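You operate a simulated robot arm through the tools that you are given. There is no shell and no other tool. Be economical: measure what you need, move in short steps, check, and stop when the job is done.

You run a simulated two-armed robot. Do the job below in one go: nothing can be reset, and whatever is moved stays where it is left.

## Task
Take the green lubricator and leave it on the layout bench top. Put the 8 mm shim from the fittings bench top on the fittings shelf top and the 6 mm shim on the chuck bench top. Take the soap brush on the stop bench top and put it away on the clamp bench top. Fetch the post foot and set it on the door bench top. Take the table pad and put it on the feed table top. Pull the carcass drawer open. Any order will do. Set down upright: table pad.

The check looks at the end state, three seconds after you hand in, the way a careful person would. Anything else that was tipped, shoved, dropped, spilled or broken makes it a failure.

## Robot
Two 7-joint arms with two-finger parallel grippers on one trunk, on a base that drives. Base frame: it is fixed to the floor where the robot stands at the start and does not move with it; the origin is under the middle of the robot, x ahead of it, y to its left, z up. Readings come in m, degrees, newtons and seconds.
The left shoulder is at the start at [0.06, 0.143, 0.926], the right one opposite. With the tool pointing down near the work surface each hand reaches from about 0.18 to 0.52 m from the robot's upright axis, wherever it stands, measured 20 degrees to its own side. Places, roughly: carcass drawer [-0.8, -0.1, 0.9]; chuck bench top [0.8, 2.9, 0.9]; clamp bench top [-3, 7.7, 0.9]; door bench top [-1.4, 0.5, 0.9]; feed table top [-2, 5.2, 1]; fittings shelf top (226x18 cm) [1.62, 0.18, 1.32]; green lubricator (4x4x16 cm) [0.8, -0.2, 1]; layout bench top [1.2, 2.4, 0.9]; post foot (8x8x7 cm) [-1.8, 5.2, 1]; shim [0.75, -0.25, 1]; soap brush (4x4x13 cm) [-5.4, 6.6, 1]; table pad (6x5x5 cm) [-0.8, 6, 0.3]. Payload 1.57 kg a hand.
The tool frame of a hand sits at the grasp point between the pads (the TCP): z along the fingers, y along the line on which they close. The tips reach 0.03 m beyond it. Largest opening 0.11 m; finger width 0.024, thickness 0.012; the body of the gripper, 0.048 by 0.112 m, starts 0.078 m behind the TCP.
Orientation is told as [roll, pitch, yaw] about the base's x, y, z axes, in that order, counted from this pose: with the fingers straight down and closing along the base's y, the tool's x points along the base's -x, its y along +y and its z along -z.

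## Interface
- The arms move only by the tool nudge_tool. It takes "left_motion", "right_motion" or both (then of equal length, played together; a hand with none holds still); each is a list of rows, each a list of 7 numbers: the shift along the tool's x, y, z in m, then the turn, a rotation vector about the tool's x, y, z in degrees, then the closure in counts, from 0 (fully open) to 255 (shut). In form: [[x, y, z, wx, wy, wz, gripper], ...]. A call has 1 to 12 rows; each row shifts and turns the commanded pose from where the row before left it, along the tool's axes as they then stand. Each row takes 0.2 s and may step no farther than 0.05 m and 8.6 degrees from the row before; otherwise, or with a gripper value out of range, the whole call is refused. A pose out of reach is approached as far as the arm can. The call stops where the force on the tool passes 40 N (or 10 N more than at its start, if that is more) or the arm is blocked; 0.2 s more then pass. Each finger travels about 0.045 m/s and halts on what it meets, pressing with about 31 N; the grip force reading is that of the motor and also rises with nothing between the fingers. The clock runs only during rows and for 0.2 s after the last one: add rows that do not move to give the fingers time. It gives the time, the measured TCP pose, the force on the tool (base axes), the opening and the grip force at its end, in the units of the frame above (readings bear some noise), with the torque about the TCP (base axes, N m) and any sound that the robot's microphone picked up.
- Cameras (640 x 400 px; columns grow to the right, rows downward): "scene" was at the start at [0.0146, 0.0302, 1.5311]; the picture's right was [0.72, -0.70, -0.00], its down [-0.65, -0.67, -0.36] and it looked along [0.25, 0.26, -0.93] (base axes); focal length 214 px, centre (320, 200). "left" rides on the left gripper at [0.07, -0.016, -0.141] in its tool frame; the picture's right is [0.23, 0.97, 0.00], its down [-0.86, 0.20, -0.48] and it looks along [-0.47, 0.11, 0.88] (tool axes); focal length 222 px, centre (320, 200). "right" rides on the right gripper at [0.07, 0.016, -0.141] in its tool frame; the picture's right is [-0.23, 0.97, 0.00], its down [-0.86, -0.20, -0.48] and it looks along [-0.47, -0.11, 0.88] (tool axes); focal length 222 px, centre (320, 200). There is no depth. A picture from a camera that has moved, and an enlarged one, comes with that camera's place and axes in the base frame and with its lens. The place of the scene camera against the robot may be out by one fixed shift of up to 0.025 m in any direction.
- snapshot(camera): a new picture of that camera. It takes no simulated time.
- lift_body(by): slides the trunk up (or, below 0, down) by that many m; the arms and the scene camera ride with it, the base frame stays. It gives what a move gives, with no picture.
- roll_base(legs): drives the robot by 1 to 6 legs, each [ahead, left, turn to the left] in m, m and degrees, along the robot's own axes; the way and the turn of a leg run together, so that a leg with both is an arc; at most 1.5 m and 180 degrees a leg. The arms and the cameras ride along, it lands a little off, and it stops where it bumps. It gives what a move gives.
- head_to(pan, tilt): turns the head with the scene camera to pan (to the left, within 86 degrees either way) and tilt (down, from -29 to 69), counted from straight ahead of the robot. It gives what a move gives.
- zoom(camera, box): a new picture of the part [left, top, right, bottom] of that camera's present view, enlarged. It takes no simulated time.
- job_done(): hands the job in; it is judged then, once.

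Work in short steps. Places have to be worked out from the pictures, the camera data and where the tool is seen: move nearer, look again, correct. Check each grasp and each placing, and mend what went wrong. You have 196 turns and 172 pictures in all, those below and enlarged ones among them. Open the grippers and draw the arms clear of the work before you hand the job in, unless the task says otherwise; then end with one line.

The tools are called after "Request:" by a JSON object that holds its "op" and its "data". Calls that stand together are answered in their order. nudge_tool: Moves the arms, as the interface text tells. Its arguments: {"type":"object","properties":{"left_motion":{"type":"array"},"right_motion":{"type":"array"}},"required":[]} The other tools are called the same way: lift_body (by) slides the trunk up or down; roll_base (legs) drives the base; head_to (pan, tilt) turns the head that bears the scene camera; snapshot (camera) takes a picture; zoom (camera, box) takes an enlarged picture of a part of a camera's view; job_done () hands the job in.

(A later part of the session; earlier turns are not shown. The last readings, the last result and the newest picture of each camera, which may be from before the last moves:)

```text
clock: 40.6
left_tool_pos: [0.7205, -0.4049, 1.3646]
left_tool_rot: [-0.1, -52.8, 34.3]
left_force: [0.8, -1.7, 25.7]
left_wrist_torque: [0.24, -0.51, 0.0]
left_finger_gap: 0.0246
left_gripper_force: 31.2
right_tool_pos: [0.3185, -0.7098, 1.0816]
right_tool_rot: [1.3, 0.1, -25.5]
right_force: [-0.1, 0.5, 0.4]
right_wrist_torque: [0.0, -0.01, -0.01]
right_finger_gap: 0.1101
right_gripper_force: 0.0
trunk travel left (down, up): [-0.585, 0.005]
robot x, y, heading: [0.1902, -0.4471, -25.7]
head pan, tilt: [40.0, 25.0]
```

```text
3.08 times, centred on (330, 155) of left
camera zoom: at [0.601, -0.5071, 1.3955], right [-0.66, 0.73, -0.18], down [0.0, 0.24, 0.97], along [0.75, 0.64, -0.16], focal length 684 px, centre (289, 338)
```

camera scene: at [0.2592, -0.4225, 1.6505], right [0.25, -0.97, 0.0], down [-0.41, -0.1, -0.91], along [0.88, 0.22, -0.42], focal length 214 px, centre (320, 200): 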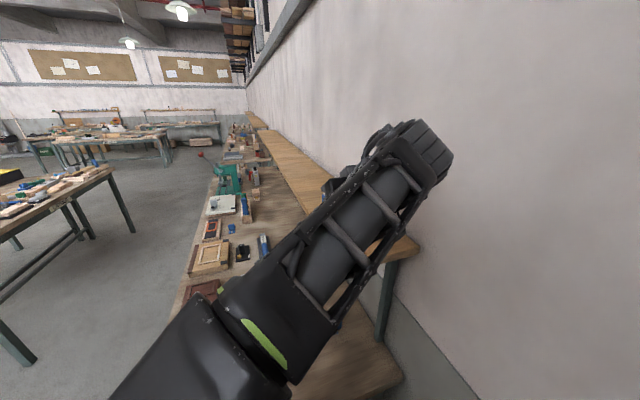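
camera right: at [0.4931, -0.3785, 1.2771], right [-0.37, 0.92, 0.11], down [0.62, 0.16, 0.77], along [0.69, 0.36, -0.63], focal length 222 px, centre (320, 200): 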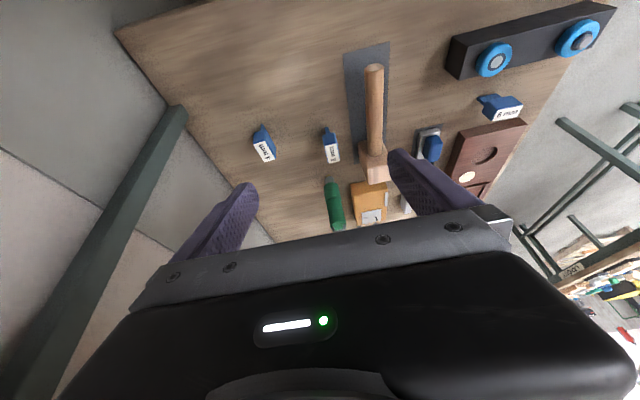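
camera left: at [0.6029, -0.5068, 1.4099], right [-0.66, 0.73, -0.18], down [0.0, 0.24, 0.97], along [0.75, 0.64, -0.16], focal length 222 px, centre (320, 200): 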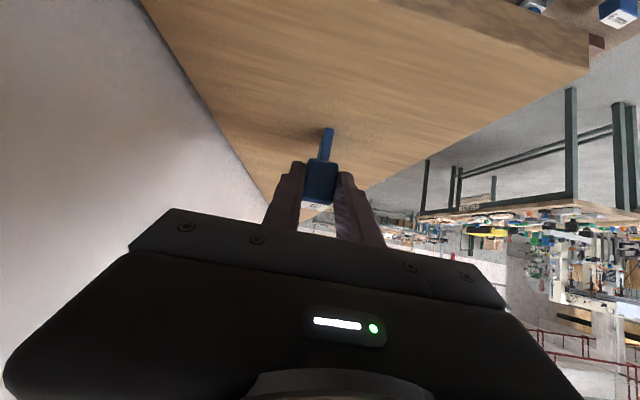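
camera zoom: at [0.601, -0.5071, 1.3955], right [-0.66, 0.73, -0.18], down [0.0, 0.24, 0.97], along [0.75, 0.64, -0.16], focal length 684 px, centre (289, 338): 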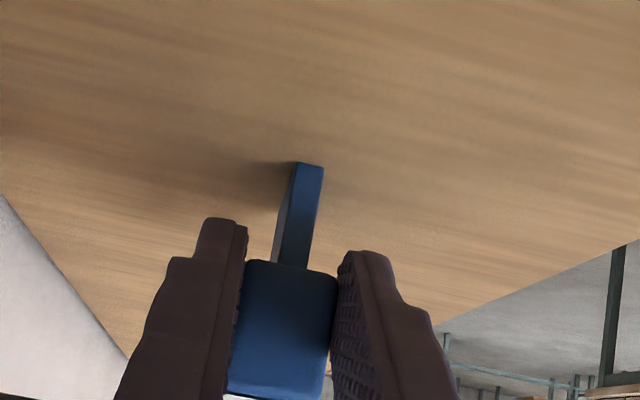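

Contact (26 N). I ease up about 2 mm and open gently.

Request:
{"op": "nudge_tool", "data": {"left_motion": [[-0.0016, 0, -0.0012, 0, 0, 0, 255], [0, 0, 0, 0, 0, 0, 190], [0, 0, 0, 0, 0, 0, 170], [0, 0, 0, 0, 0, 0, 150], [0, 0, 0, 0, 0, 0, 130], [0, 0, 0, 0, 0, 0, 130]]}}

Request:
{"op": "snapshot", "data": {"camera": "left"}}

```text
clock: 42.0
left_tool_pos: [0.7223, -0.4052, 1.3657]
left_tool_rot: [0.3, -52.5, 34.1]
left_force: [-0.7, -0.7, -0.7]
left_wrist_torque: [0.02, -0.02, 0.0]
left_finger_gap: 0.054
left_gripper_force: 0.0
right_tool_pos: [0.3201, -0.7099, 1.0816]
right_tool_rot: [1.3, 0.1, -25.5]
right_force: [0.2, 0.3, 1.0]
right_wrist_torque: [-0.02, 0.01, -0.02]
right_finger_gap: 0.1101
right_gripper_force: 0.0
trunk travel left (down, up): [-0.585, 0.005]
robot x, y, heading: [0.1915, -0.4487, -25.9]
head pan, tilt: [40.0, 25.0]
```

```text
140 pictures are left
camera left: at [0.6029, -0.5058, 1.396], right [-0.66, 0.73, -0.18], down [0.01, 0.24, 0.97], along [0.75, 0.64, -0.17], focal length 222 px, centre (320, 200)
```

left: 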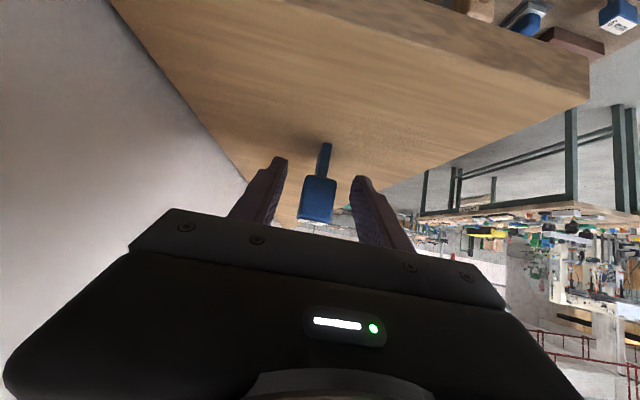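

The shim stands on the shelf. I draw the hand straight back along the fingers, then away left.

Request:
{"op": "nudge_tool", "data": {"left_motion": [[0, 0, -0.04, 0, 0, 0, 130], [0, 0, -0.04, 0, 0, 0, 130], [0, 0.04, -0.02, 0, 0, 0, 130], [0, 0.045, 0, 0, 0, 0, 130], [0, 0.045, 0, 0, 0, 0, 130], [0, 0.045, 0, 0, 0, 0, 130]]}}

Request:
{"op": "snapshot", "data": {"camera": "scene"}}

```text
clock: 43.0
left_tool_pos: [0.6584, -0.3335, 1.3918]
left_tool_rot: [1.4, -43.7, 39.1]
left_force: [-0.5, 0.0, -0.4]
left_wrist_torque: [0.04, 0.0, -0.03]
left_finger_gap: 0.0536
left_gripper_force: 0.0
right_tool_pos: [0.3197, -0.7106, 1.0814]
right_tool_rot: [1.3, 0.2, -25.5]
right_force: [-0.2, 0.2, 0.6]
right_wrist_torque: [-0.01, 0.0, 0.01]
right_finger_gap: 0.11
right_gripper_force: 0.0
trunk travel left (down, up): [-0.585, 0.005]
robot x, y, heading: [0.1877, -0.4504, -25.6]
head pan, tilt: [40.0, 25.0]
stopped in row 5 (left hand): the arm was blocked; the commanded pose is now the measured one
```

```text
139 pictures are left
camera scene: at [0.2577, -0.4221, 1.6505], right [0.25, -0.97, 0.0], down [-0.41, -0.1, -0.91], along [0.88, 0.22, -0.42], focal length 214 px, centre (320, 200)
```

scene: 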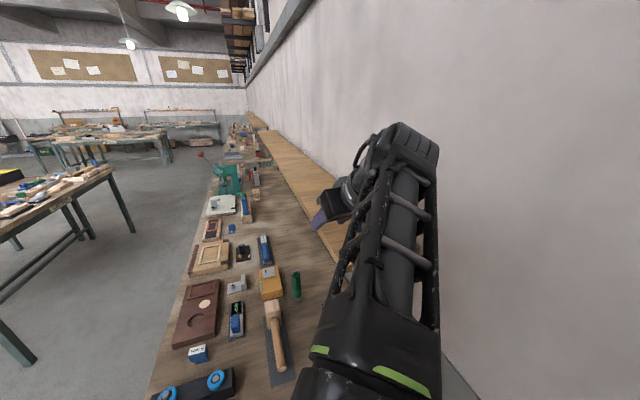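

The arm was blocked by its own fold; hand is near the shelf's front edge. I roll the base back, carrying the hand away from the shelf.

Request:
{"op": "roll_base", "data": {"legs": [[-0.11, 0, 0]]}}

Request:
{"op": "nudge_tool", "data": {"left_motion": [[0, 0, 0, 0, 7.5, 0, 130], [0, 0, 0, 0, 7.5, 0, 130], [0, 0, 0.03, 0, 7.5, 0, 130], [0, 0, 0.04, 0, 0, 0, 130], [0, 0, 0.04, 0, 0, 0, 130]]}}

Request:
{"op": "snapshot", "data": {"camera": "scene"}}

```text
clock: 44.2
left_tool_pos: [0.5602, -0.284, 1.3933]
left_tool_rot: [1.2, -43.8, 39.4]
left_force: [-0.1, 0.3, 0.7]
left_wrist_torque: [-0.02, -0.03, -0.03]
left_finger_gap: 0.0539
left_gripper_force: 0.2
right_tool_pos: [0.2224, -0.6627, 1.0816]
right_tool_rot: [1.3, 0.2, -25.4]
right_force: [-0.7, 0.1, 0.0]
right_wrist_torque: [-0.02, -0.02, 0.0]
right_finger_gap: 0.1098
right_gripper_force: 0.0
trunk travel left (down, up): [-0.585, 0.005]
robot x, y, heading: [0.0931, -0.4015, -25.3]
head pan, tilt: [40.0, 25.0]
```

```text
clock: 45.4
left_tool_pos: [0.6092, -0.2468, 1.3129]
left_tool_rot: [1.2, -36.3, 39.4]
left_force: [0.8, -0.2, -0.3]
left_wrist_torque: [0.0, 0.03, -0.03]
left_finger_gap: 0.0541
left_gripper_force: 0.0
left hand out of reach, approached as far as the arm can: row 1, 2, 3
right_tool_pos: [0.2247, -0.6624, 1.0818]
right_tool_rot: [1.3, 0.3, -25.5]
right_force: [0.5, -0.5, -0.7]
right_wrist_torque: [0.01, 0.04, 0.01]
right_finger_gap: 0.1102
right_gripper_force: 0.1
trunk travel left (down, up): [-0.585, 0.005]
robot x, y, heading: [0.0914, -0.3994, -25.4]
head pan, tilt: [40.0, 25.0]
```

```text
138 pictures are left
camera scene: at [0.162, -0.3742, 1.6505], right [0.25, -0.97, 0.0], down [-0.41, -0.11, -0.91], along [0.88, 0.23, -0.42], focal length 214 px, centre (320, 200)
```

scene: 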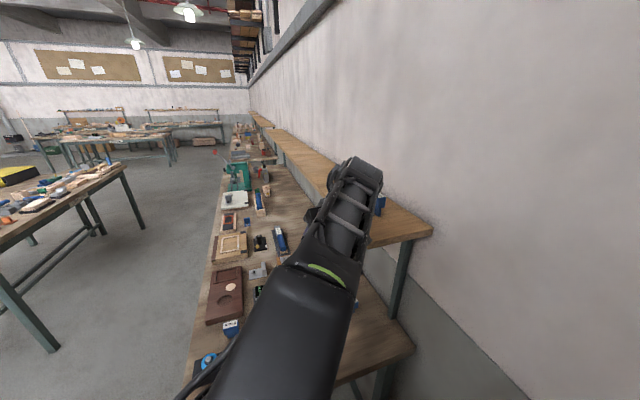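

The shim is seen standing on the shelf. Next the lubricator at about (0.81, −0.18): I move the base closer along the bench, lower the hand and look.

Request:
{"op": "roll_base", "data": {"legs": [[0.05, 0.085, 0]]}}

Request:
{"op": "nudge_tool", "data": {"left_motion": [[0.03, -0.02, 0.02, 0, 0, 0, 100], [0.02, -0.02, 0.04, 0, 0, 0, 100], [0.04, 0, 0.0, 0, -4, 0, 100], [0.04, 0, 0.0, 0, -4, 0, 100], [0.04, 0, 0, 0, 0, 0, 100]]}}

Request:
{"op": "snapshot", "data": {"camera": "left"}}

```text
clock: 46.5
left_tool_pos: [0.6896, -0.192, 1.3121]
left_tool_rot: [1.2, -36.2, 39.4]
left_force: [0.7, -0.1, -0.1]
left_wrist_torque: [-0.01, 0.04, 0.02]
left_finger_gap: 0.0539
left_gripper_force: 0.0
right_tool_pos: [0.3047, -0.6082, 1.0823]
right_tool_rot: [1.3, 0.2, -25.5]
right_force: [-0.6, 0.4, 0.0]
right_wrist_torque: [0.0, 0.07, -0.01]
right_finger_gap: 0.1098
right_gripper_force: 0.2
trunk travel left (down, up): [-0.585, 0.005]
robot x, y, heading: [0.1749, -0.3431, -25.7]
head pan, tilt: [40.0, 25.0]
```

```text
clock: 47.9
left_tool_pos: [0.6457, -0.2737, 1.1296]
left_tool_rot: [1.6, -37.1, 41.6]
left_force: [0.1, 0.3, 0.4]
left_wrist_torque: [0.02, 0.03, 0.03]
left_finger_gap: 0.0669
left_gripper_force: 0.0
right_tool_pos: [0.3036, -0.6097, 1.0811]
right_tool_rot: [1.2, 0.1, -25.6]
right_force: [0.3, 1.0, -0.5]
right_wrist_torque: [0.04, 0.02, 0.03]
right_finger_gap: 0.1098
right_gripper_force: 0.1
trunk travel left (down, up): [-0.585, 0.005]
robot x, y, heading: [0.1765, -0.346, -26.0]
head pan, tilt: [40.0, 25.0]
stopped in row 5 (left hand): the arm was blocked; the commanded pose is now the measured one
```

```text
137 pictures are left
camera left: at [0.5522, -0.3823, 1.2017], right [-0.79, 0.6, -0.12], down [0.17, 0.4, 0.9], along [0.58, 0.7, -0.42], focal length 222 px, centre (320, 200)
```

left: 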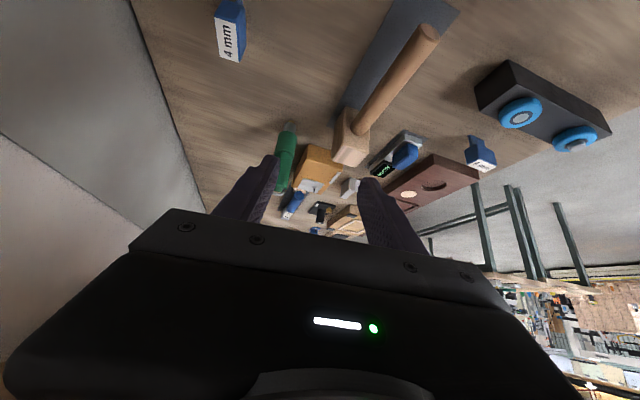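

The yaw makes the arm fold badly. The lubricator is round, so I turn the hand to point from shoulder to it (yaw about 8°).

Request:
{"op": "nudge_tool", "data": {"left_motion": [[0, 0, 0, 4.8, 0, 6.4, 100], [0, 0, 0, 4.8, 0, 6.4, 100], [0, 0, 0, 4.8, 0, 6.4, 100], [0, 0, 0, 4.8, 0, 6.4, 100], [0, 0, 0, 0, 0, 0, 100]]}}

Request:
{"op": "snapshot", "data": {"camera": "left"}}

```text
clock: 49.1
left_tool_pos: [0.6453, -0.2745, 1.1312]
left_tool_rot: [1.6, -36.6, 9.4]
left_force: [1.1, -0.3, 0.7]
left_wrist_torque: [-0.01, 0.02, 0.0]
left_finger_gap: 0.0667
left_gripper_force: 0.1
right_tool_pos: [0.3025, -0.6106, 1.0829]
right_tool_rot: [1.3, 0.2, -25.6]
right_force: [-0.5, -0.6, 0.3]
right_wrist_torque: [0.03, -0.02, 0.01]
right_finger_gap: 0.1101
right_gripper_force: 0.0
trunk travel left (down, up): [-0.585, 0.005]
robot x, y, heading: [0.1735, -0.3474, -25.7]
head pan, tilt: [40.0, 25.0]
```

```text
136 pictures are left
camera left: at [0.509, -0.3174, 1.2038], right [-0.35, 0.93, -0.11], down [0.36, 0.25, 0.9], along [0.86, 0.28, -0.42], focal length 222 px, centre (320, 200)
```

left: 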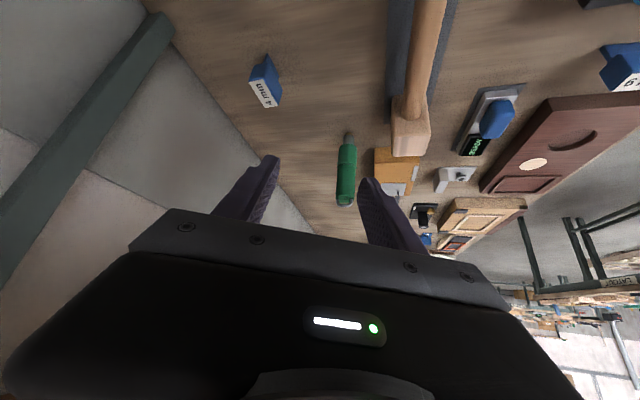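

Lubricator at about (0.82, −0.174), top 1.05. I line up laterally and advance most of the way.

Request:
{"op": "nudge_tool", "data": {"left_motion": [[-0.02, 0.035, 0, 0, 0, 0, 100], [-0.02, 0.035, 0.0, 0, 0, 0, 100], [-0.01, 0, 0.04, 0, 0, 0, 100], [-0.01, 0, 0.04, 0, 0, 0, 100], [-0.005, 0, 0.04, 0, 0, 0, 100], [0, 0, 0, 0, 0, 0, 100]]}}

Request:
{"op": "snapshot", "data": {"camera": "left"}}

```text
clock: 50.5
left_tool_pos: [0.7529, -0.1826, 1.0765]
left_tool_rot: [1.5, -36.7, 9.4]
left_force: [0.3, -0.3, 0.5]
left_wrist_torque: [0.02, -0.01, -0.03]
left_finger_gap: 0.0669
left_gripper_force: 0.0
right_tool_pos: [0.3031, -0.6093, 1.0826]
right_tool_rot: [1.3, 0.3, -25.6]
right_force: [-0.8, -0.3, 0.8]
right_wrist_torque: [0.02, 0.0, 0.01]
right_finger_gap: 0.1101
right_gripper_force: 0.0
trunk travel left (down, up): [-0.585, 0.005]
robot x, y, heading: [0.1721, -0.3482, -25.8]
head pan, tilt: [40.0, 25.0]
```

```text
135 pictures are left
camera left: at [0.6169, -0.2257, 1.149], right [-0.36, 0.93, -0.12], down [0.36, 0.25, 0.9], along [0.86, 0.28, -0.42], focal length 222 px, centre (320, 200)
```

left: 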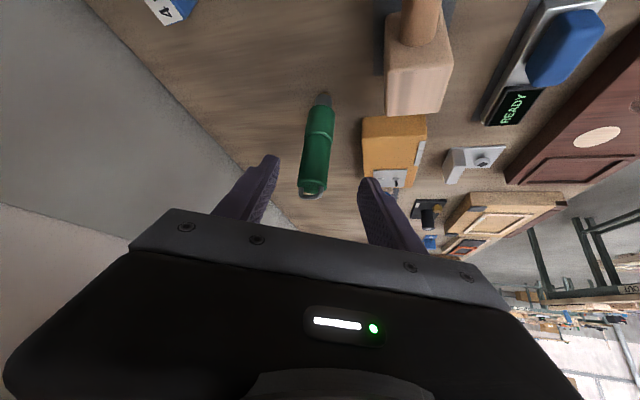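

Everything lines up: straight along the fingers 11 cm, then close.

Request:
{"op": "nudge_tool", "data": {"left_motion": [[0, 0, 0.04, 0, 0, 0, 100], [0, 0, 0.04, 0, 0, 0, 100], [0, 0, 0.032, 0, 0, 0, 100], [0, 0, 0, 0, 0, 0, 150], [0, 0, 0, 0, 0, 0, 190], [0, 0, 0, 0, 0, 0, 230], [0, 0, 0, 0, 0, 0, 230]]}}

Request:
{"op": "snapshot", "data": {"camera": "left"}}

```text
clock: 52.1
left_tool_pos: [0.817, -0.1677, 0.9846]
left_tool_rot: [1.5, -36.6, 9.4]
left_force: [0.9, -2.0, 0.1]
left_wrist_torque: [-0.15, -0.01, -0.02]
left_finger_gap: 0.0366
left_gripper_force: 30.3
right_tool_pos: [0.3044, -0.6104, 1.0825]
right_tool_rot: [1.4, 0.2, -25.6]
right_force: [-0.4, 0.0, -0.1]
right_wrist_torque: [0.01, 0.01, -0.04]
right_finger_gap: 0.1098
right_gripper_force: 0.0
trunk travel left (down, up): [-0.585, 0.005]
robot x, y, heading: [0.1754, -0.3489, -25.3]
head pan, tilt: [40.0, 25.0]
```

```text
134 pictures are left
camera left: at [0.6811, -0.2105, 1.0565], right [-0.36, 0.93, -0.11], down [0.36, 0.25, 0.9], along [0.86, 0.28, -0.42], focal length 222 px, centre (320, 200)
```

left: 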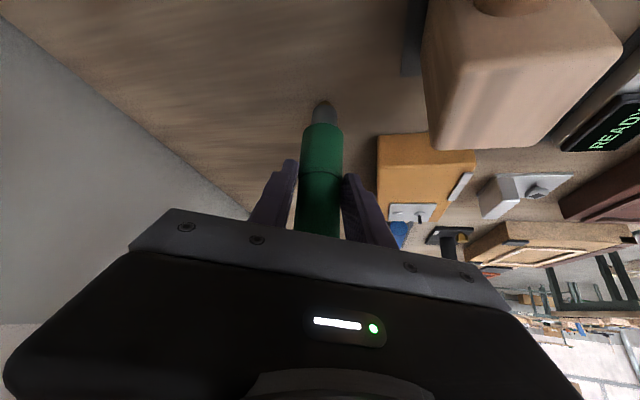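

Held (3.7 cm). I lift it 13 cm, then roll the base back out.

Request:
{"op": "nudge_tool", "data": {"left_motion": [[-0.027, 0, -0.036, 0, 0, 0, 230], [-0.027, 0, -0.036, 0, 0, 0, 230], [-0.027, 0, -0.036, 0, 0, 0, 230], [0, 0, 0, 0, 0, 0, 230]]}}

Request:
{"op": "roll_base", "data": {"legs": [[-0.1, -0.17, 0]]}}

Request:
{"op": "head_to", "data": {"pan": 50, "tilt": 40}}

Request:
{"op": "snapshot", "data": {"camera": "scene"}}

```text
clock: 53.1
left_tool_pos: [0.8209, -0.1699, 1.1194]
left_tool_rot: [1.6, -36.5, 9.5]
left_force: [1.3, 0.6, -2.9]
left_wrist_torque: [-0.06, 0.08, 0.03]
left_finger_gap: 0.0364
left_gripper_force: 30.9
right_tool_pos: [0.3045, -0.6104, 1.0819]
right_tool_rot: [1.3, 0.2, -25.6]
right_force: [0.5, 1.0, 0.3]
right_wrist_torque: [-0.01, -0.01, -0.01]
right_finger_gap: 0.1102
right_gripper_force: 0.1
trunk travel left (down, up): [-0.585, 0.005]
robot x, y, heading: [0.1738, -0.3457, -25.9]
head pan, tilt: [40.0, 25.0]
```

```text
clock: 54.7
left_tool_pos: [0.654, -0.2779, 1.1192]
left_tool_rot: [1.6, -36.6, 9.4]
left_force: [-1.2, 0.0, -2.4]
left_wrist_torque: [-0.02, 0.03, 0.02]
left_finger_gap: 0.0366
left_gripper_force: 30.9
right_tool_pos: [0.1383, -0.7197, 1.0821]
right_tool_rot: [1.3, 0.2, -25.7]
right_force: [-0.2, -0.1, -0.1]
right_wrist_torque: [0.01, -0.04, 0.01]
right_finger_gap: 0.1101
right_gripper_force: 0.1
trunk travel left (down, up): [-0.585, 0.005]
robot x, y, heading: [0.0092, -0.4571, -25.5]
head pan, tilt: [40.0, 25.0]
```

```text
clock: 55.5
left_tool_pos: [0.6548, -0.2785, 1.1186]
left_tool_rot: [1.5, -36.6, 9.4]
left_force: [0.2, 0.1, -2.8]
left_wrist_torque: [-0.02, 0.03, 0.01]
left_finger_gap: 0.0362
left_gripper_force: 30.6
right_tool_pos: [0.1388, -0.7189, 1.0817]
right_tool_rot: [1.4, 0.2, -25.7]
right_force: [-0.6, -0.3, -0.7]
right_wrist_torque: [0.01, -0.01, -0.01]
right_finger_gap: 0.11
right_gripper_force: 0.1
trunk travel left (down, up): [-0.585, 0.005]
robot x, y, heading: [0.0111, -0.4569, -25.8]
head pan, tilt: [50.0, 40.0]
```

```text
133 pictures are left
camera scene: at [0.0655, -0.4185, 1.6272], right [0.41, -0.91, 0.0], down [-0.59, -0.26, -0.77], along [0.7, 0.31, -0.64], focal length 214 px, centre (320, 200)
```

scene: 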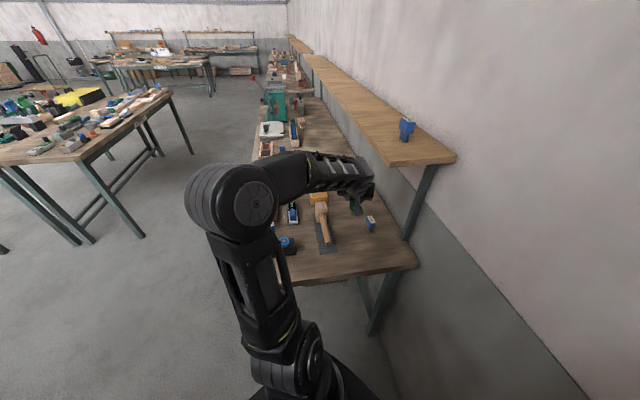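

The shim stands safely on the shelf and the lubricator is held. I tuck the left hand back, then drive round the bench corner to the front edge for the 6 mm shim.

Request:
{"op": "nudge_tool", "data": {"left_motion": [[0.036, 0, -0.027, 0, 0, 0, 230], [0.036, 0, -0.027, 0, 0, 0, 230], [0.036, 0, -0.027, 0, 0, 0, 230], [0.018, 0, -0.013, 0, 0, 0, 230]]}}

Request:
{"op": "roll_base", "data": {"legs": [[-0.3, 0.453, 0], [0.072, 0.334, 0]]}}

Request:
{"op": "snapshot", "data": {"camera": "scene"}}

```text
clock: 56.5
left_tool_pos: [0.5017, -0.3081, 1.1193]
left_tool_rot: [1.5, -36.5, 9.5]
left_force: [-0.9, 1.5, -2.9]
left_wrist_torque: [-0.02, 0.03, -0.02]
left_finger_gap: 0.0364
left_gripper_force: 30.8
right_tool_pos: [0.1394, -0.7192, 1.082]
right_tool_rot: [1.2, 0.2, -25.5]
right_force: [0.4, -0.4, -0.8]
right_wrist_torque: [0.0, 0.01, 0.0]
right_finger_gap: 0.1101
right_gripper_force: 0.0
trunk travel left (down, up): [-0.585, 0.005]
robot x, y, heading: [0.0061, -0.458, -25.6]
head pan, tilt: [50.0, 40.0]
```

```text
clock: 61.5
left_tool_pos: [0.6429, 0.5082, 1.119]
left_tool_rot: [1.6, -36.5, 9.0]
left_force: [0.2, 0.7, -2.7]
left_wrist_torque: [0.02, 0.07, -0.01]
left_finger_gap: 0.036
left_gripper_force: 31.3
right_tool_pos: [0.2763, 0.099, 1.0824]
right_tool_rot: [1.3, 0.2, -26.0]
right_force: [-0.2, -0.2, 0.1]
right_wrist_torque: [-0.05, 0.03, -0.04]
right_finger_gap: 0.1102
right_gripper_force: 0.0
trunk travel left (down, up): [-0.585, 0.005]
robot x, y, heading: [0.1469, 0.3633, -26.1]
head pan, tilt: [50.0, 40.0]
```

```text
132 pictures are left
camera scene: at [0.2063, 0.4011, 1.6271], right [0.4, -0.92, 0.0], down [-0.59, -0.26, -0.77], along [0.7, 0.31, -0.64], focal length 214 px, centre (320, 200)
```

scene: 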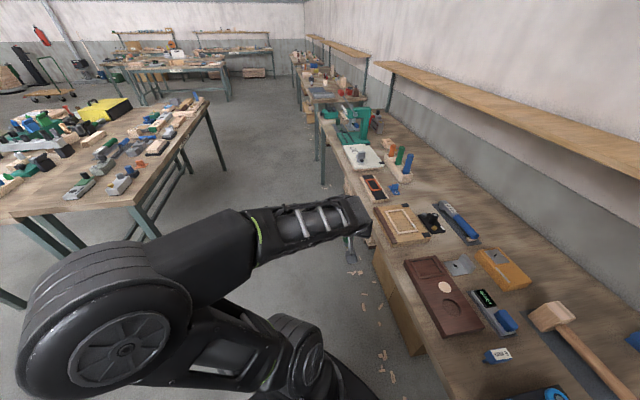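

The 6 mm shim is ahead-right, at about (0.52, 0.035) after correcting the camera shift. I turn to face the bench front and slide left.

Request:
{"op": "roll_base", "data": {"legs": [[0, 0, -30], [0.05, 0.27, 0]]}}

Request:
{"op": "head_to", "data": {"pan": -10, "tilt": 55}}

Request:
{"op": "snapshot", "data": {"camera": "scene"}}

Request:
{"op": "snapshot", "data": {"camera": "right"}}

```text
clock: 64.9
left_tool_pos: [0.9032, 0.3557, 1.1187]
left_tool_rot: [1.5, -36.5, -20.8]
left_force: [0.7, 0.6, -2.7]
left_wrist_torque: [0.04, 0.05, 0.02]
left_finger_gap: 0.036
left_gripper_force: 30.6
right_tool_pos: [0.3841, 0.182, 1.0818]
right_tool_rot: [1.3, 0.2, -55.8]
right_force: [-0.3, 0.0, -0.6]
right_wrist_torque: [-0.04, 0.01, -0.01]
right_finger_gap: 0.11
right_gripper_force: 0.0
trunk travel left (down, up): [-0.585, 0.005]
robot x, y, heading: [0.4012, 0.4733, -56.0]
head pan, tilt: [50.0, 40.0]
```

```text
clock: 66.2
left_tool_pos: [0.9037, 0.3555, 1.1192]
left_tool_rot: [1.5, -36.5, -20.7]
left_force: [1.0, 0.3, -2.5]
left_wrist_torque: [0.02, 0.06, 0.0]
left_finger_gap: 0.036
left_gripper_force: 31.4
right_tool_pos: [0.3837, 0.1828, 1.0827]
right_tool_rot: [1.3, 0.3, -55.9]
right_force: [-0.7, 0.4, 0.8]
right_wrist_torque: [-0.03, 0.01, -0.01]
right_finger_gap: 0.1103
right_gripper_force: 0.0
trunk travel left (down, up): [-0.585, 0.005]
robot x, y, heading: [0.4046, 0.4779, -56.1]
head pan, tilt: [-10.0, 55.0]
```

```text
131 pictures are left
camera scene: at [0.4215, 0.4233, 1.6065], right [-0.91, -0.41, 0.0], down [-0.33, 0.75, -0.57], along [0.23, -0.52, -0.82], focal length 214 px, centre (320, 200)
```

scene: 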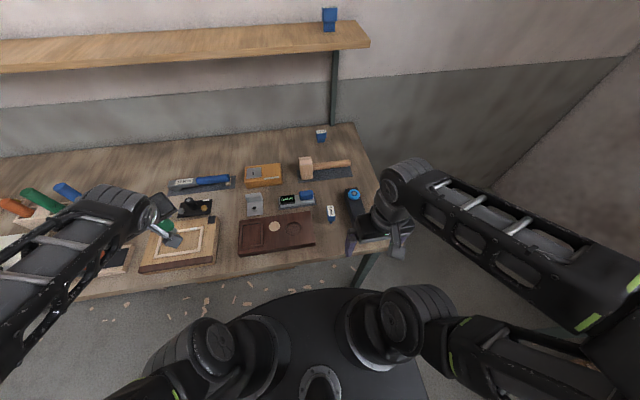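

```text
130 pictures are left
camera right: at [0.3561, 0.2466, 1.2241], right [0.93, 0.36, 0.02], down [0.31, -0.83, 0.47], along [0.19, -0.43, -0.88], focal length 222 px, centre (320, 200)
```

right: 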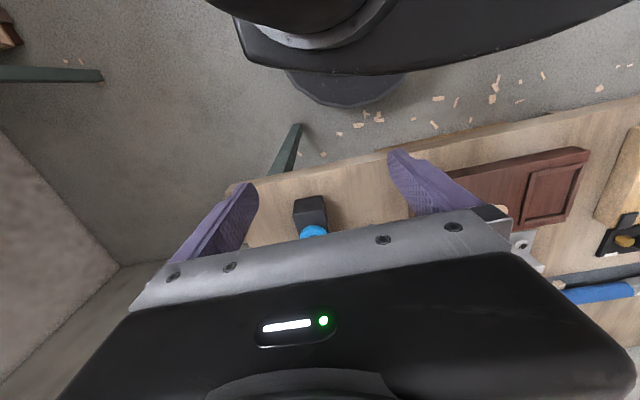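

The shim's long side runs away from me, so the present closing direction fits. I bring the right hand over, staying high, and look.

Request:
{"op": "nudge_tool", "data": {"right_motion": [[-0.045, 0.01, 0, 0, 0, 0, 80], [-0.045, 0.01, 0, 0, 0, 0, 80], [-0.045, 0.01, 0, 0, 0, 0, 80], [-0.03, 0.01, 0, 0, 0, 0, 80], [0, 0, 0, 0, 0, 0, 80]]}}

Request:
{"op": "snapshot", "data": {"camera": "right"}}

Request:
{"op": "zoom", "data": {"camera": "scene", "box": [250, 150, 410, 250]}}

```text
clock: 67.4
left_tool_pos: [0.9028, 0.356, 1.1201]
left_tool_rot: [1.5, -36.6, -20.8]
left_force: [-0.1, 0.3, -3.3]
left_wrist_torque: [0.02, 0.05, -0.03]
left_finger_gap: 0.0361
left_gripper_force: 30.9
right_tool_pos: [0.5092, 0.0691, 1.0816]
right_tool_rot: [1.3, 0.2, -55.9]
right_force: [-0.8, -0.1, 0.5]
right_wrist_torque: [0.0, 0.0, 0.0]
right_finger_gap: 0.0753
right_gripper_force: 0.0
trunk travel left (down, up): [-0.585, 0.005]
robot x, y, heading: [0.4063, 0.4763, -56.1]
head pan, tilt: [-10.0, 55.0]
```

```text
129 pictures are left
camera right: at [0.4826, 0.1348, 1.2238], right [0.93, 0.36, 0.02], down [0.31, -0.83, 0.47], along [0.19, -0.43, -0.88], focal length 222 px, centre (320, 200)
```

right: 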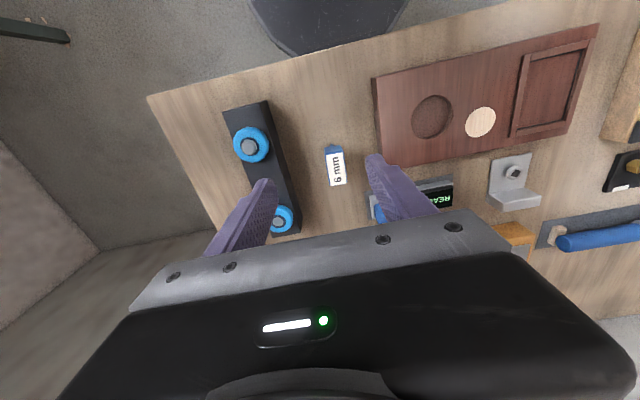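

```text
4.00 times, centred on (330, 200) of scene
camera zoom: at [0.4211, 0.4235, 1.6065], right [-0.91, -0.41, 0.0], down [-0.33, 0.75, -0.57], along [0.23, -0.52, -0.82], focal length 858 px, centre (280, 200)
```

zoom: 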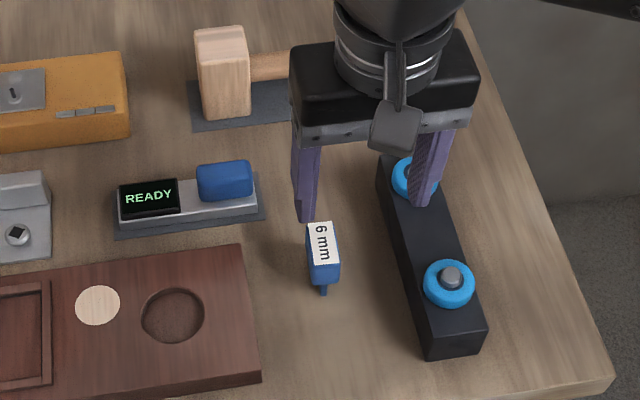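

Label clearly "6 mm"; its centre is at about (0.544, 0.051). I centre the hand, narrow the fingers and come down part way.

Request:
{"op": "nudge_tool", "data": {"right_motion": [[-0.034, 0.019, 0, 0, 0, 0, 139], [0, 0, 0.04, 0, 0, 0, 139], [0, 0, 0.045, 0, 0, 0, 139], [0, 0, 0, 0, 0, 0, 139]]}}

Request:
{"op": "snapshot", "data": {"camera": "right"}}

Request:
{"op": "zoom", "data": {"camera": "scene", "box": [250, 150, 410, 250]}}

```text
clock: 68.4
left_tool_pos: [0.9022, 0.356, 1.1196]
left_tool_rot: [1.6, -36.6, -20.7]
left_force: [0.0, -1.3, -3.4]
left_wrist_torque: [0.01, 0.03, 0.03]
left_finger_gap: 0.0359
left_gripper_force: 31.2
right_tool_pos: [0.5455, 0.0525, 0.9964]
right_tool_rot: [1.4, 0.1, -55.8]
right_force: [0.4, -0.4, -0.1]
right_wrist_torque: [-0.02, -0.02, -0.01]
right_finger_gap: 0.0499
right_gripper_force: 0.0
trunk travel left (down, up): [-0.585, 0.005]
robot x, y, heading: [0.4042, 0.475, -56.2]
head pan, tilt: [-10.0, 55.0]
```

```text
127 pictures are left
camera right: at [0.5179, 0.1169, 1.1385], right [0.93, 0.36, 0.02], down [0.31, -0.83, 0.47], along [0.19, -0.43, -0.88], focal length 222 px, centre (320, 200)
```

right: 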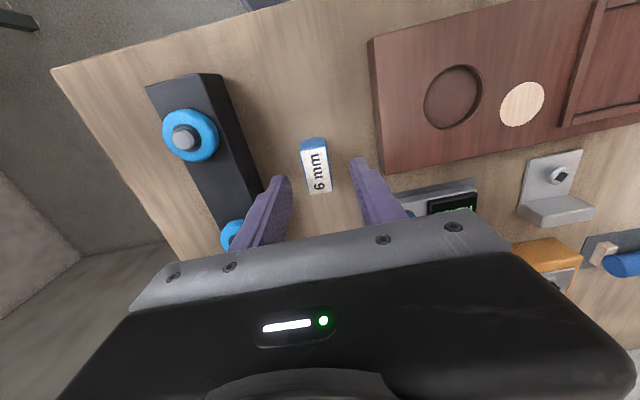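

```text
4.00 times, centred on (330, 200) of scene
camera zoom: at [0.4209, 0.4238, 1.6066], right [-0.91, -0.41, 0.0], down [-0.33, 0.75, -0.57], along [0.23, -0.52, -0.82], focal length 858 px, centre (280, 200)
```

zoom: 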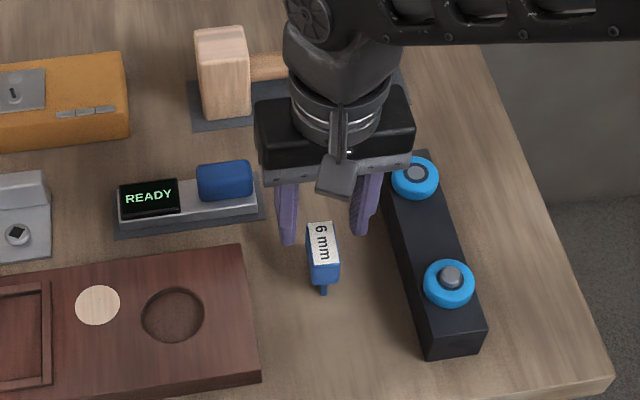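

Centred exactly. Down 5.6 cm and close.

Request:
{"op": "nudge_tool", "data": {"right_motion": [[0, 0, 0.03, 0, 0, 0, 139], [0, 0, 0.026, 0, 0, 0, 139], [0, 0, 0, 0, 0, 0, 180], [0, 0, 0, 0, 0, 0, 220], [0, 0, 0, 0, 0, 0, 250], [0, 0, 0, 0, 0, 0, 250]]}}

Request:
{"op": "nudge_tool", "data": {"right_motion": [[0, 0, -0.045, 0, 0, 0, 250], [0, 0, -0.045, 0, 0, 0, 250], [0, 0, -0.045, 0, 0, 0, 250], [0.045, 0, -0.0, 0, 0, 0, 250], [0.045, 0, -0.0, 0, 0, 0, 250], [0.045, 0, -0.0, 0, 0, 0, 250], [0.03, 0, -0.0, 0, 0, 0, 250]]}}

Request:
{"op": "snapshot", "data": {"camera": "right"}}

Request:
{"op": "head_to", "data": {"pan": 86, "tilt": 20}}

Request:
{"op": "snapshot", "data": {"camera": "scene"}}

```text
clock: 69.8
left_tool_pos: [0.9027, 0.3556, 1.1197]
left_tool_rot: [1.5, -36.6, -20.7]
left_force: [0.0, -0.1, -3.0]
left_wrist_torque: [0.03, 0.06, -0.03]
left_finger_gap: 0.0358
left_gripper_force: 31.0
right_tool_pos: [0.5453, 0.0533, 0.9403]
right_tool_rot: [1.3, 0.2, -55.7]
right_force: [-0.5, -1.3, 0.0]
right_wrist_torque: [0.0, 0.0, 0.0]
right_finger_gap: 0.0254
right_gripper_force: 31.6
trunk travel left (down, up): [-0.585, 0.005]
robot x, y, heading: [0.4065, 0.4758, -55.7]
head pan, tilt: [-10.0, 55.0]
```

```text
clock: 71.4
left_tool_pos: [0.901, 0.356, 1.119]
left_tool_rot: [1.5, -36.6, -20.7]
left_force: [-0.3, -1.5, -3.1]
left_wrist_torque: [0.04, 0.06, -0.04]
left_finger_gap: 0.0358
left_gripper_force: 30.9
right_tool_pos: [0.4518, 0.1872, 1.0776]
right_tool_rot: [1.3, 0.1, -55.8]
right_force: [0.3, -0.1, -0.4]
right_wrist_torque: [0.01, 0.04, 0.03]
right_finger_gap: 0.0252
right_gripper_force: 30.8
trunk travel left (down, up): [-0.585, 0.005]
robot x, y, heading: [0.4009, 0.4752, -55.8]
head pan, tilt: [-10.0, 55.0]
```

```text
125 pictures are left
camera right: at [0.4241, 0.2509, 1.2191], right [0.93, 0.36, 0.02], down [0.31, -0.83, 0.47], along [0.19, -0.43, -0.88], focal length 222 px, centre (320, 200)
```

right: 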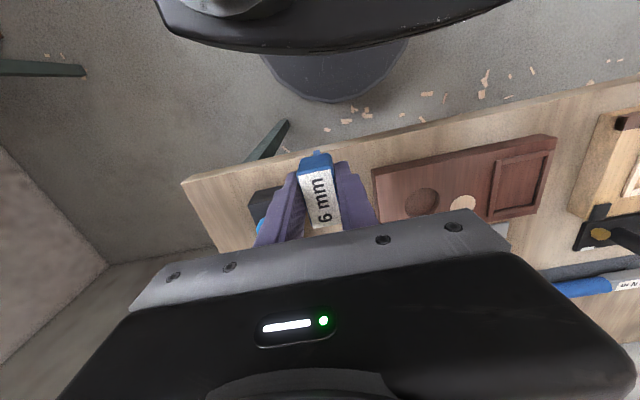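

```text
clock: 73.2
left_tool_pos: [0.9034, 0.3553, 1.1194]
left_tool_rot: [1.5, -36.5, -20.7]
left_force: [-0.2, -0.7, -1.8]
left_wrist_torque: [0.03, 0.07, 0.0]
left_finger_gap: 0.0359
left_gripper_force: 31.0
right_tool_pos: [0.4517, 0.1858, 1.0764]
right_tool_rot: [1.2, 0.1, -55.8]
right_force: [0.1, 0.7, 0.1]
right_wrist_torque: [0.01, -0.02, 0.02]
right_finger_gap: 0.0252
right_gripper_force: 31.0
trunk travel left (down, up): [-0.585, 0.005]
robot x, y, heading: [0.4034, 0.475, -55.8]
head pan, tilt: [85.9, 20.0]
```

```text
124 pictures are left
camera scene: at [0.4728, 0.5356, 1.6586], right [0.5, -0.87, 0.0], down [-0.3, -0.17, -0.94], along [0.81, 0.47, -0.34], focal length 214 px, centre (320, 200)
```

scene: 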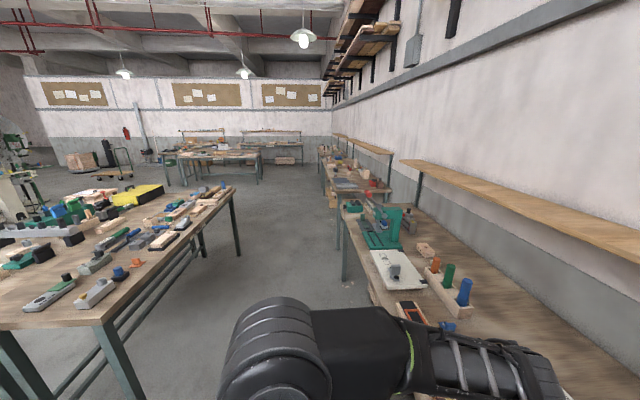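

Both parts are held. The layout bench's near edge runs from about (0.58, 1.63) to (2.07, 2.64). I back into the aisle and turn left.

Request:
{"op": "roll_base", "data": {"legs": [[-0.35, 0, 0], [0, 0, 90]]}}

Request:
{"op": "head_to", "data": {"pan": 35, "tilt": 22}}

Request:
{"op": "snapshot", "data": {"camera": "scene"}}

```text
clock: 79.3
left_tool_pos: [0.311, 1.2626, 1.1193]
left_tool_rot: [1.5, -36.4, 71.3]
left_force: [0.5, 0.6, -2.9]
left_wrist_torque: [-0.02, 0.02, -0.01]
left_finger_gap: 0.0359
left_gripper_force: 31.2
right_tool_pos: [0.4962, 0.8181, 1.0763]
right_tool_rot: [1.2, 0.2, 36.2]
right_force: [0.4, 0.6, -1.0]
right_wrist_torque: [0.0, 0.0, -0.02]
right_finger_gap: 0.0249
right_gripper_force: 30.2
trunk travel left (down, up): [-0.585, 0.005]
robot x, y, heading: [0.2105, 0.7582, 35.8]
head pan, tilt: [85.9, 20.0]
```

```text
clock: 80.5
left_tool_pos: [0.3112, 1.2639, 1.1191]
left_tool_rot: [1.5, -36.5, 71.3]
left_force: [0.1, -0.2, -3.3]
left_wrist_torque: [0.0, -0.02, 0.02]
left_finger_gap: 0.0357
left_gripper_force: 31.3
right_tool_pos: [0.496, 0.8187, 1.0775]
right_tool_rot: [1.3, 0.2, 36.2]
right_force: [-0.4, -0.1, -0.9]
right_wrist_torque: [0.01, 0.01, -0.02]
right_finger_gap: 0.0251
right_gripper_force: 30.8
trunk travel left (down, up): [-0.585, 0.005]
robot x, y, heading: [0.2105, 0.7628, 36.0]
head pan, tilt: [35.0, 22.0]
```

```text
123 pictures are left
camera scene: at [0.2213, 0.8204, 1.6554], right [0.95, -0.32, 0.0], down [-0.12, -0.35, -0.93], along [0.3, 0.88, -0.37], focal length 214 px, centre (320, 200)
```

scene: 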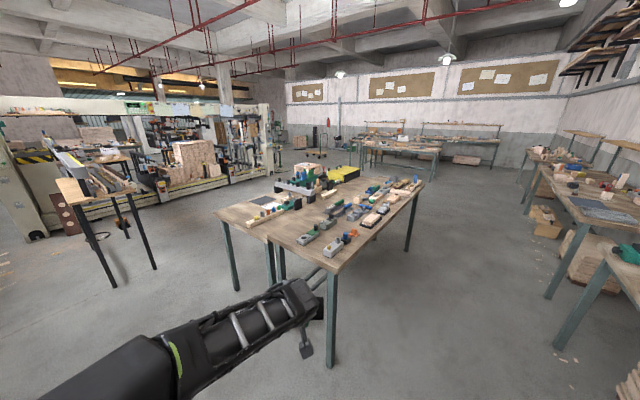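

Request:
{"op": "zoom", "data": {"camera": "scene", "box": [200, 150, 440, 300]}}

```text
2.67 times, centred on (320, 225) of scene
camera zoom: at [0.2213, 0.8204, 1.6554], right [0.95, -0.32, 0.0], down [-0.12, -0.35, -0.93], along [0.3, 0.88, -0.37], focal length 572 px, centre (320, 133)
```

zoom: 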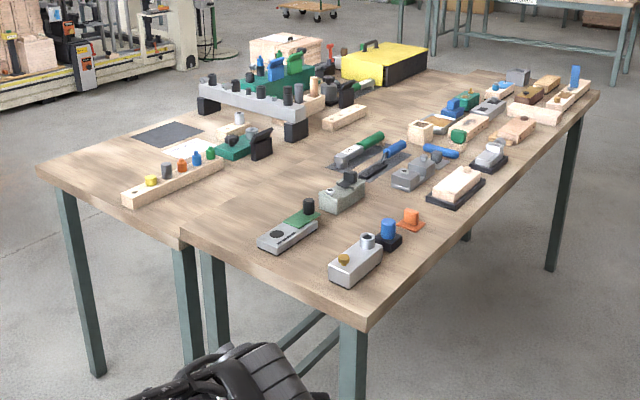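

There's a free spot on the layout bench near its near end by the seam, and one on the chuck bench left of the peg rail. I drive to just short of the near end.

Request:
{"op": "roll_base", "data": {"legs": [[0.0, 0.63, 0], [0.35, 0, -2]]}}

Request:
{"op": "head_to", "data": {"pan": 35, "tilt": 45}}

Request:
{"op": "snapshot", "data": {"camera": "scene"}}

Request:
{"op": "snapshot", "data": {"camera": "left"}}

```text
clock: 85.9
left_tool_pos: [0.243, 1.9725, 1.1193]
left_tool_rot: [1.6, -36.4, 69.1]
left_force: [0.0, 0.3, -3.4]
left_wrist_torque: [-0.05, 0.01, 0.04]
left_finger_gap: 0.0356
left_gripper_force: 31.2
right_tool_pos: [0.4134, 1.5228, 1.0761]
right_tool_rot: [1.3, 0.2, 34.1]
right_force: [-0.7, -0.3, -0.8]
right_wrist_torque: [-0.01, 0.03, 0.02]
right_finger_gap: 0.0253
right_gripper_force: 30.1
trunk travel left (down, up): [-0.585, 0.005]
robot x, y, heading: [0.1252, 1.4743, 33.9]
head pan, tilt: [35.0, 22.0]
```

```text
clock: 86.8
left_tool_pos: [0.2435, 1.9725, 1.1194]
left_tool_rot: [1.6, -36.5, 69.2]
left_force: [-0.1, 0.7, -2.1]
left_wrist_torque: [-0.03, 0.04, 0.03]
left_finger_gap: 0.0356
left_gripper_force: 31.2
right_tool_pos: [0.4124, 1.5218, 1.0769]
right_tool_rot: [1.4, 0.2, 34.1]
right_force: [-0.2, -0.6, -0.2]
right_wrist_torque: [-0.04, 0.0, 0.01]
right_finger_gap: 0.0251
right_gripper_force: 30.9
trunk travel left (down, up): [-0.585, 0.005]
robot x, y, heading: [0.1225, 1.475, 33.8]
head pan, tilt: [35.0, 45.0]
```

```text
121 pictures are left
camera scene: at [0.1338, 1.523, 1.62], right [0.93, -0.36, 0.0], down [-0.25, -0.66, -0.71], along [0.25, 0.66, -0.71], focal length 214 px, centre (320, 200)
```

scene: 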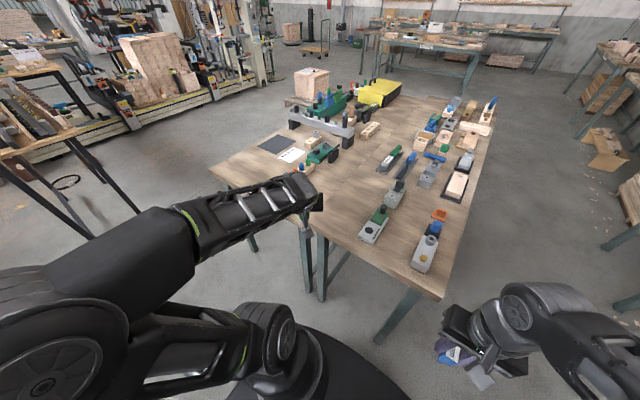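

```text
120 pictures are left
camera left: at [0.2115, 1.8343, 1.1915], right [-0.98, 0.16, -0.11], down [-0.03, 0.44, 0.9], along [0.19, 0.88, -0.43], focal length 222 px, centre (320, 200)
```

left: 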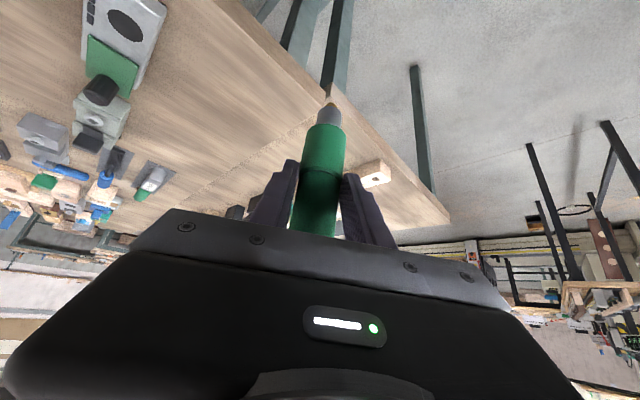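

Seam corner is at about (0.26, 2.05); free spot chosen at (0.43, 2.06). I roll ahead 12 cm.

Request:
{"op": "roll_base", "data": {"legs": [[0.12, -0.02, 0]]}}

Request:
{"op": "snapshot", "data": {"camera": "left"}}

```text
clock: 88.0
left_tool_pos: [0.3558, 2.0242, 1.1197]
left_tool_rot: [1.6, -36.5, 69.2]
left_force: [0.1, -0.4, -2.1]
left_wrist_torque: [-0.08, 0.02, 0.01]
left_finger_gap: 0.0359
left_gripper_force: 31.3
right_tool_pos: [0.525, 1.5735, 1.0762]
right_tool_rot: [1.3, 0.3, 34.2]
right_force: [-0.3, 0.1, -0.7]
right_wrist_torque: [-0.06, 0.06, 0.0]
right_finger_gap: 0.0254
right_gripper_force: 31.0
trunk travel left (down, up): [-0.585, 0.005]
robot x, y, heading: [0.2338, 1.5232, 34.1]
head pan, tilt: [35.0, 45.0]
```

```text
119 pictures are left
camera left: at [0.3245, 1.886, 1.1911], right [-0.98, 0.16, -0.11], down [-0.03, 0.44, 0.9], along [0.19, 0.88, -0.43], focal length 222 px, centre (320, 200)
```

left: 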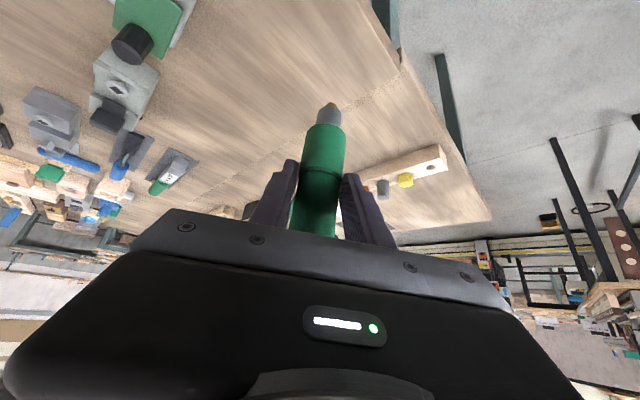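

Clear spot below right-forward of the hand. I move over it and lower to about 1.5 cm above.

Request:
{"op": "nudge_tool", "data": {"left_motion": [[-0.022, -0.029, 0.0164, 0, 0, 0, 230], [-0.022, -0.029, 0.0164, 0, 0, 0, 230], [0.0208, 0, 0.0281, 0, 0, 0, 230], [0.0208, 0, 0.0281, 0, 0, 0, 230], [0.0208, 0, 0.0281, 0, 0, 0, 230], [0, 0, 0, 0, 0, 0, 230]]}}

Request:
{"op": "snapshot", "data": {"camera": "left"}}

```text
clock: 89.4
left_tool_pos: [0.4243, 2.0562, 1.0154]
left_tool_rot: [1.5, -36.5, 69.1]
left_force: [0.3, -0.3, -2.2]
left_wrist_torque: [-0.01, 0.01, 0.0]
left_finger_gap: 0.0356
left_gripper_force: 31.0
right_tool_pos: [0.5248, 1.5723, 1.0766]
right_tool_rot: [1.3, 0.3, 34.2]
right_force: [0.6, -0.5, -0.6]
right_wrist_torque: [0.02, -0.02, 0.0]
right_finger_gap: 0.0253
right_gripper_force: 31.8
trunk travel left (down, up): [-0.585, 0.005]
robot x, y, heading: [0.2364, 1.524, 34.1]
head pan, tilt: [35.0, 45.0]
```

```text
118 pictures are left
camera left: at [0.3927, 1.9177, 1.0871], right [-0.98, 0.16, -0.11], down [-0.03, 0.44, 0.9], along [0.19, 0.88, -0.43], focal length 222 px, centre (320, 200)
```

left: 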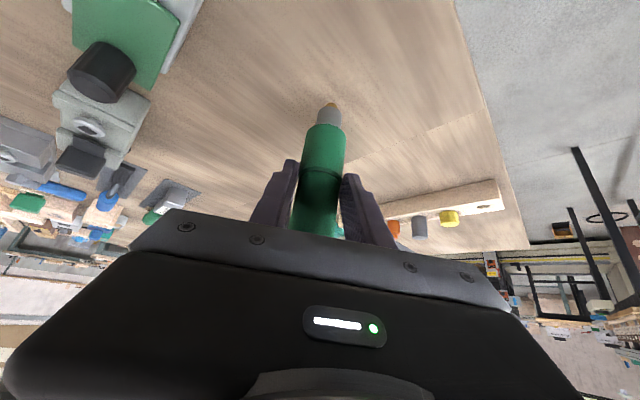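

I lower further in small steps until it touches.

Request:
{"op": "nudge_tool", "data": {"left_motion": [[0.0089, 0, 0.0121, 0, 0, 0, 230], [0.006, 0, 0.008, 0, 0, 0, 230], [0.003, 0, 0.004, 0, 0, 0, 230], [0, 0, 0, 0, 0, 0, 230]]}}

```text
clock: 90.4
left_tool_pos: [0.4236, 2.0569, 0.9837]
left_tool_rot: [1.6, -36.7, 69.1]
left_force: [-1.2, 5.2, 20.6]
left_wrist_torque: [0.66, -0.08, 0.14]
left_finger_gap: 0.0358
left_gripper_force: 30.9
right_tool_pos: [0.5229, 1.572, 1.0778]
right_tool_rot: [1.2, 0.1, 34.2]
right_force: [0.9, 0.8, -1.6]
right_wrist_torque: [-0.01, 0.01, 0.01]
right_finger_gap: 0.0253
right_gripper_force: 30.9
trunk travel left (down, up): [-0.585, 0.005]
robot x, y, heading: [0.2368, 1.5284, 33.9]
head pan, tilt: [35.0, 45.0]
```

Contact. I relieve 1.5 mm and open slowly.

Request:
{"op": "nudge_tool", "data": {"left_motion": [[-0.0009, 0, -0.0012, 0, 0, 0, 230], [0, 0, 0, 0, 0, 0, 172], [0, 0, 0, 0, 0, 0, 165], [0, 0, 0, 0, 0, 0, 155], [0, 0, 0, 0, 0, 0, 140], [0, 0, 0, 0, 0, 0, 120], [0, 0, 0, 0, 0, 0, 100], [0, 0, 0, 0, 0, 0, 100]]}}

Request:
{"op": "snapshot", "data": {"camera": "left"}}

```text
clock: 92.2
left_tool_pos: [0.4246, 2.0565, 0.985]
left_tool_rot: [1.5, -36.6, 69.2]
left_force: [-0.2, -1.4, 0.1]
left_wrist_torque: [0.02, 0.02, -0.01]
left_finger_gap: 0.0667
left_gripper_force: 0.1
right_tool_pos: [0.5236, 1.5734, 1.0757]
right_tool_rot: [1.4, 0.2, 34.2]
right_force: [-0.4, 0.6, -0.4]
right_wrist_torque: [-0.03, 0.0, 0.03]
right_finger_gap: 0.025
right_gripper_force: 31.1
trunk travel left (down, up): [-0.585, 0.005]
robot x, y, heading: [0.2342, 1.523, 34.1]
head pan, tilt: [35.0, 45.0]
```

```text
117 pictures are left
camera left: at [0.3927, 1.918, 1.0569], right [-0.98, 0.16, -0.11], down [-0.03, 0.44, 0.9], along [0.19, 0.88, -0.43], focal length 222 px, centre (320, 200)
```

left: 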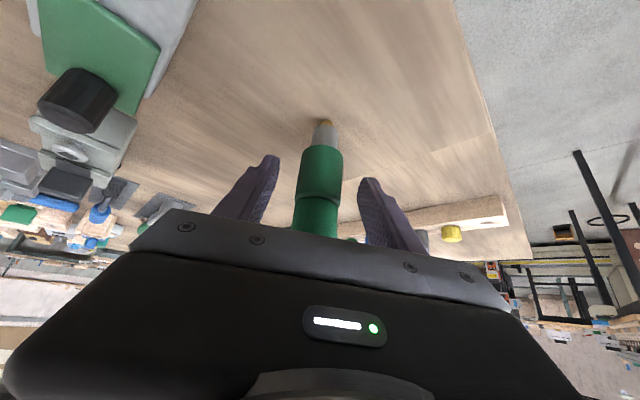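

It stands. I withdraw along the fingers' axis and check.

Request:
{"op": "nudge_tool", "data": {"left_motion": [[0, 0, -0.03, 0, 0, 0, 90], [0, 0, -0.04, 0, 0, 0, 80], [0, 0, -0.045, 0, 0, 0, 80], [0, 0, -0.045, 0, 0, 0, 80], [0, 0, -0.03, 0, 0, 0, 80]]}}

Request:
{"op": "snapshot", "data": {"camera": "left"}}

Request:
{"op": "snapshot", "data": {"camera": "scene"}}

```text
clock: 93.4
left_tool_pos: [0.3857, 1.9479, 1.1384]
left_tool_rot: [1.7, -36.5, 69.3]
left_force: [-0.4, 0.2, -0.2]
left_wrist_torque: [0.03, 0.0, 0.01]
left_finger_gap: 0.0756
left_gripper_force: 0.0
right_tool_pos: [0.5232, 1.5721, 1.0768]
right_tool_rot: [1.3, 0.3, 34.1]
right_force: [0.2, 1.1, -0.1]
right_wrist_torque: [-0.05, -0.02, 0.0]
right_finger_gap: 0.0253
right_gripper_force: 30.3
trunk travel left (down, up): [-0.585, 0.005]
robot x, y, heading: [0.2335, 1.5236, 34.1]
head pan, tilt: [35.0, 45.0]
```

```text
116 pictures are left
camera left: at [0.3554, 1.8088, 1.2106], right [-0.98, 0.16, -0.11], down [-0.03, 0.44, 0.9], along [0.19, 0.88, -0.43], focal length 222 px, centre (320, 200)
```

left: 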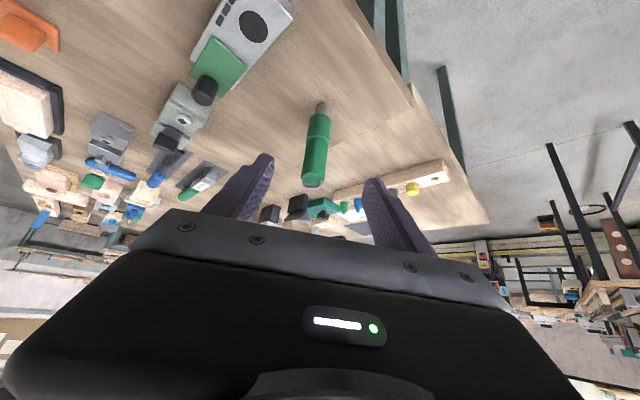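

```text
115 pictures are left
camera scene: at [0.2452, 1.5733, 1.6199], right [0.93, -0.36, 0.0], down [-0.25, -0.66, -0.71], along [0.25, 0.66, -0.71], focal length 214 px, centre (320, 200)
```

scene: 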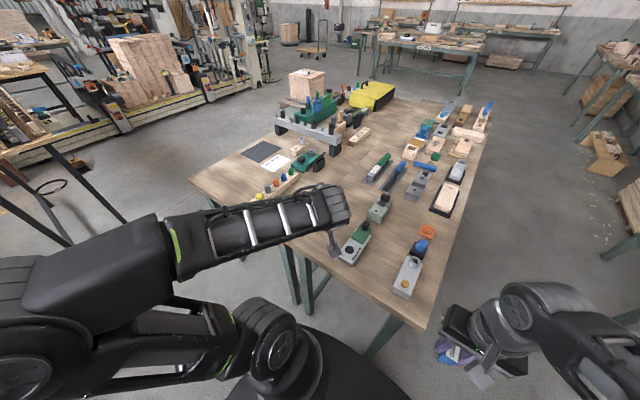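

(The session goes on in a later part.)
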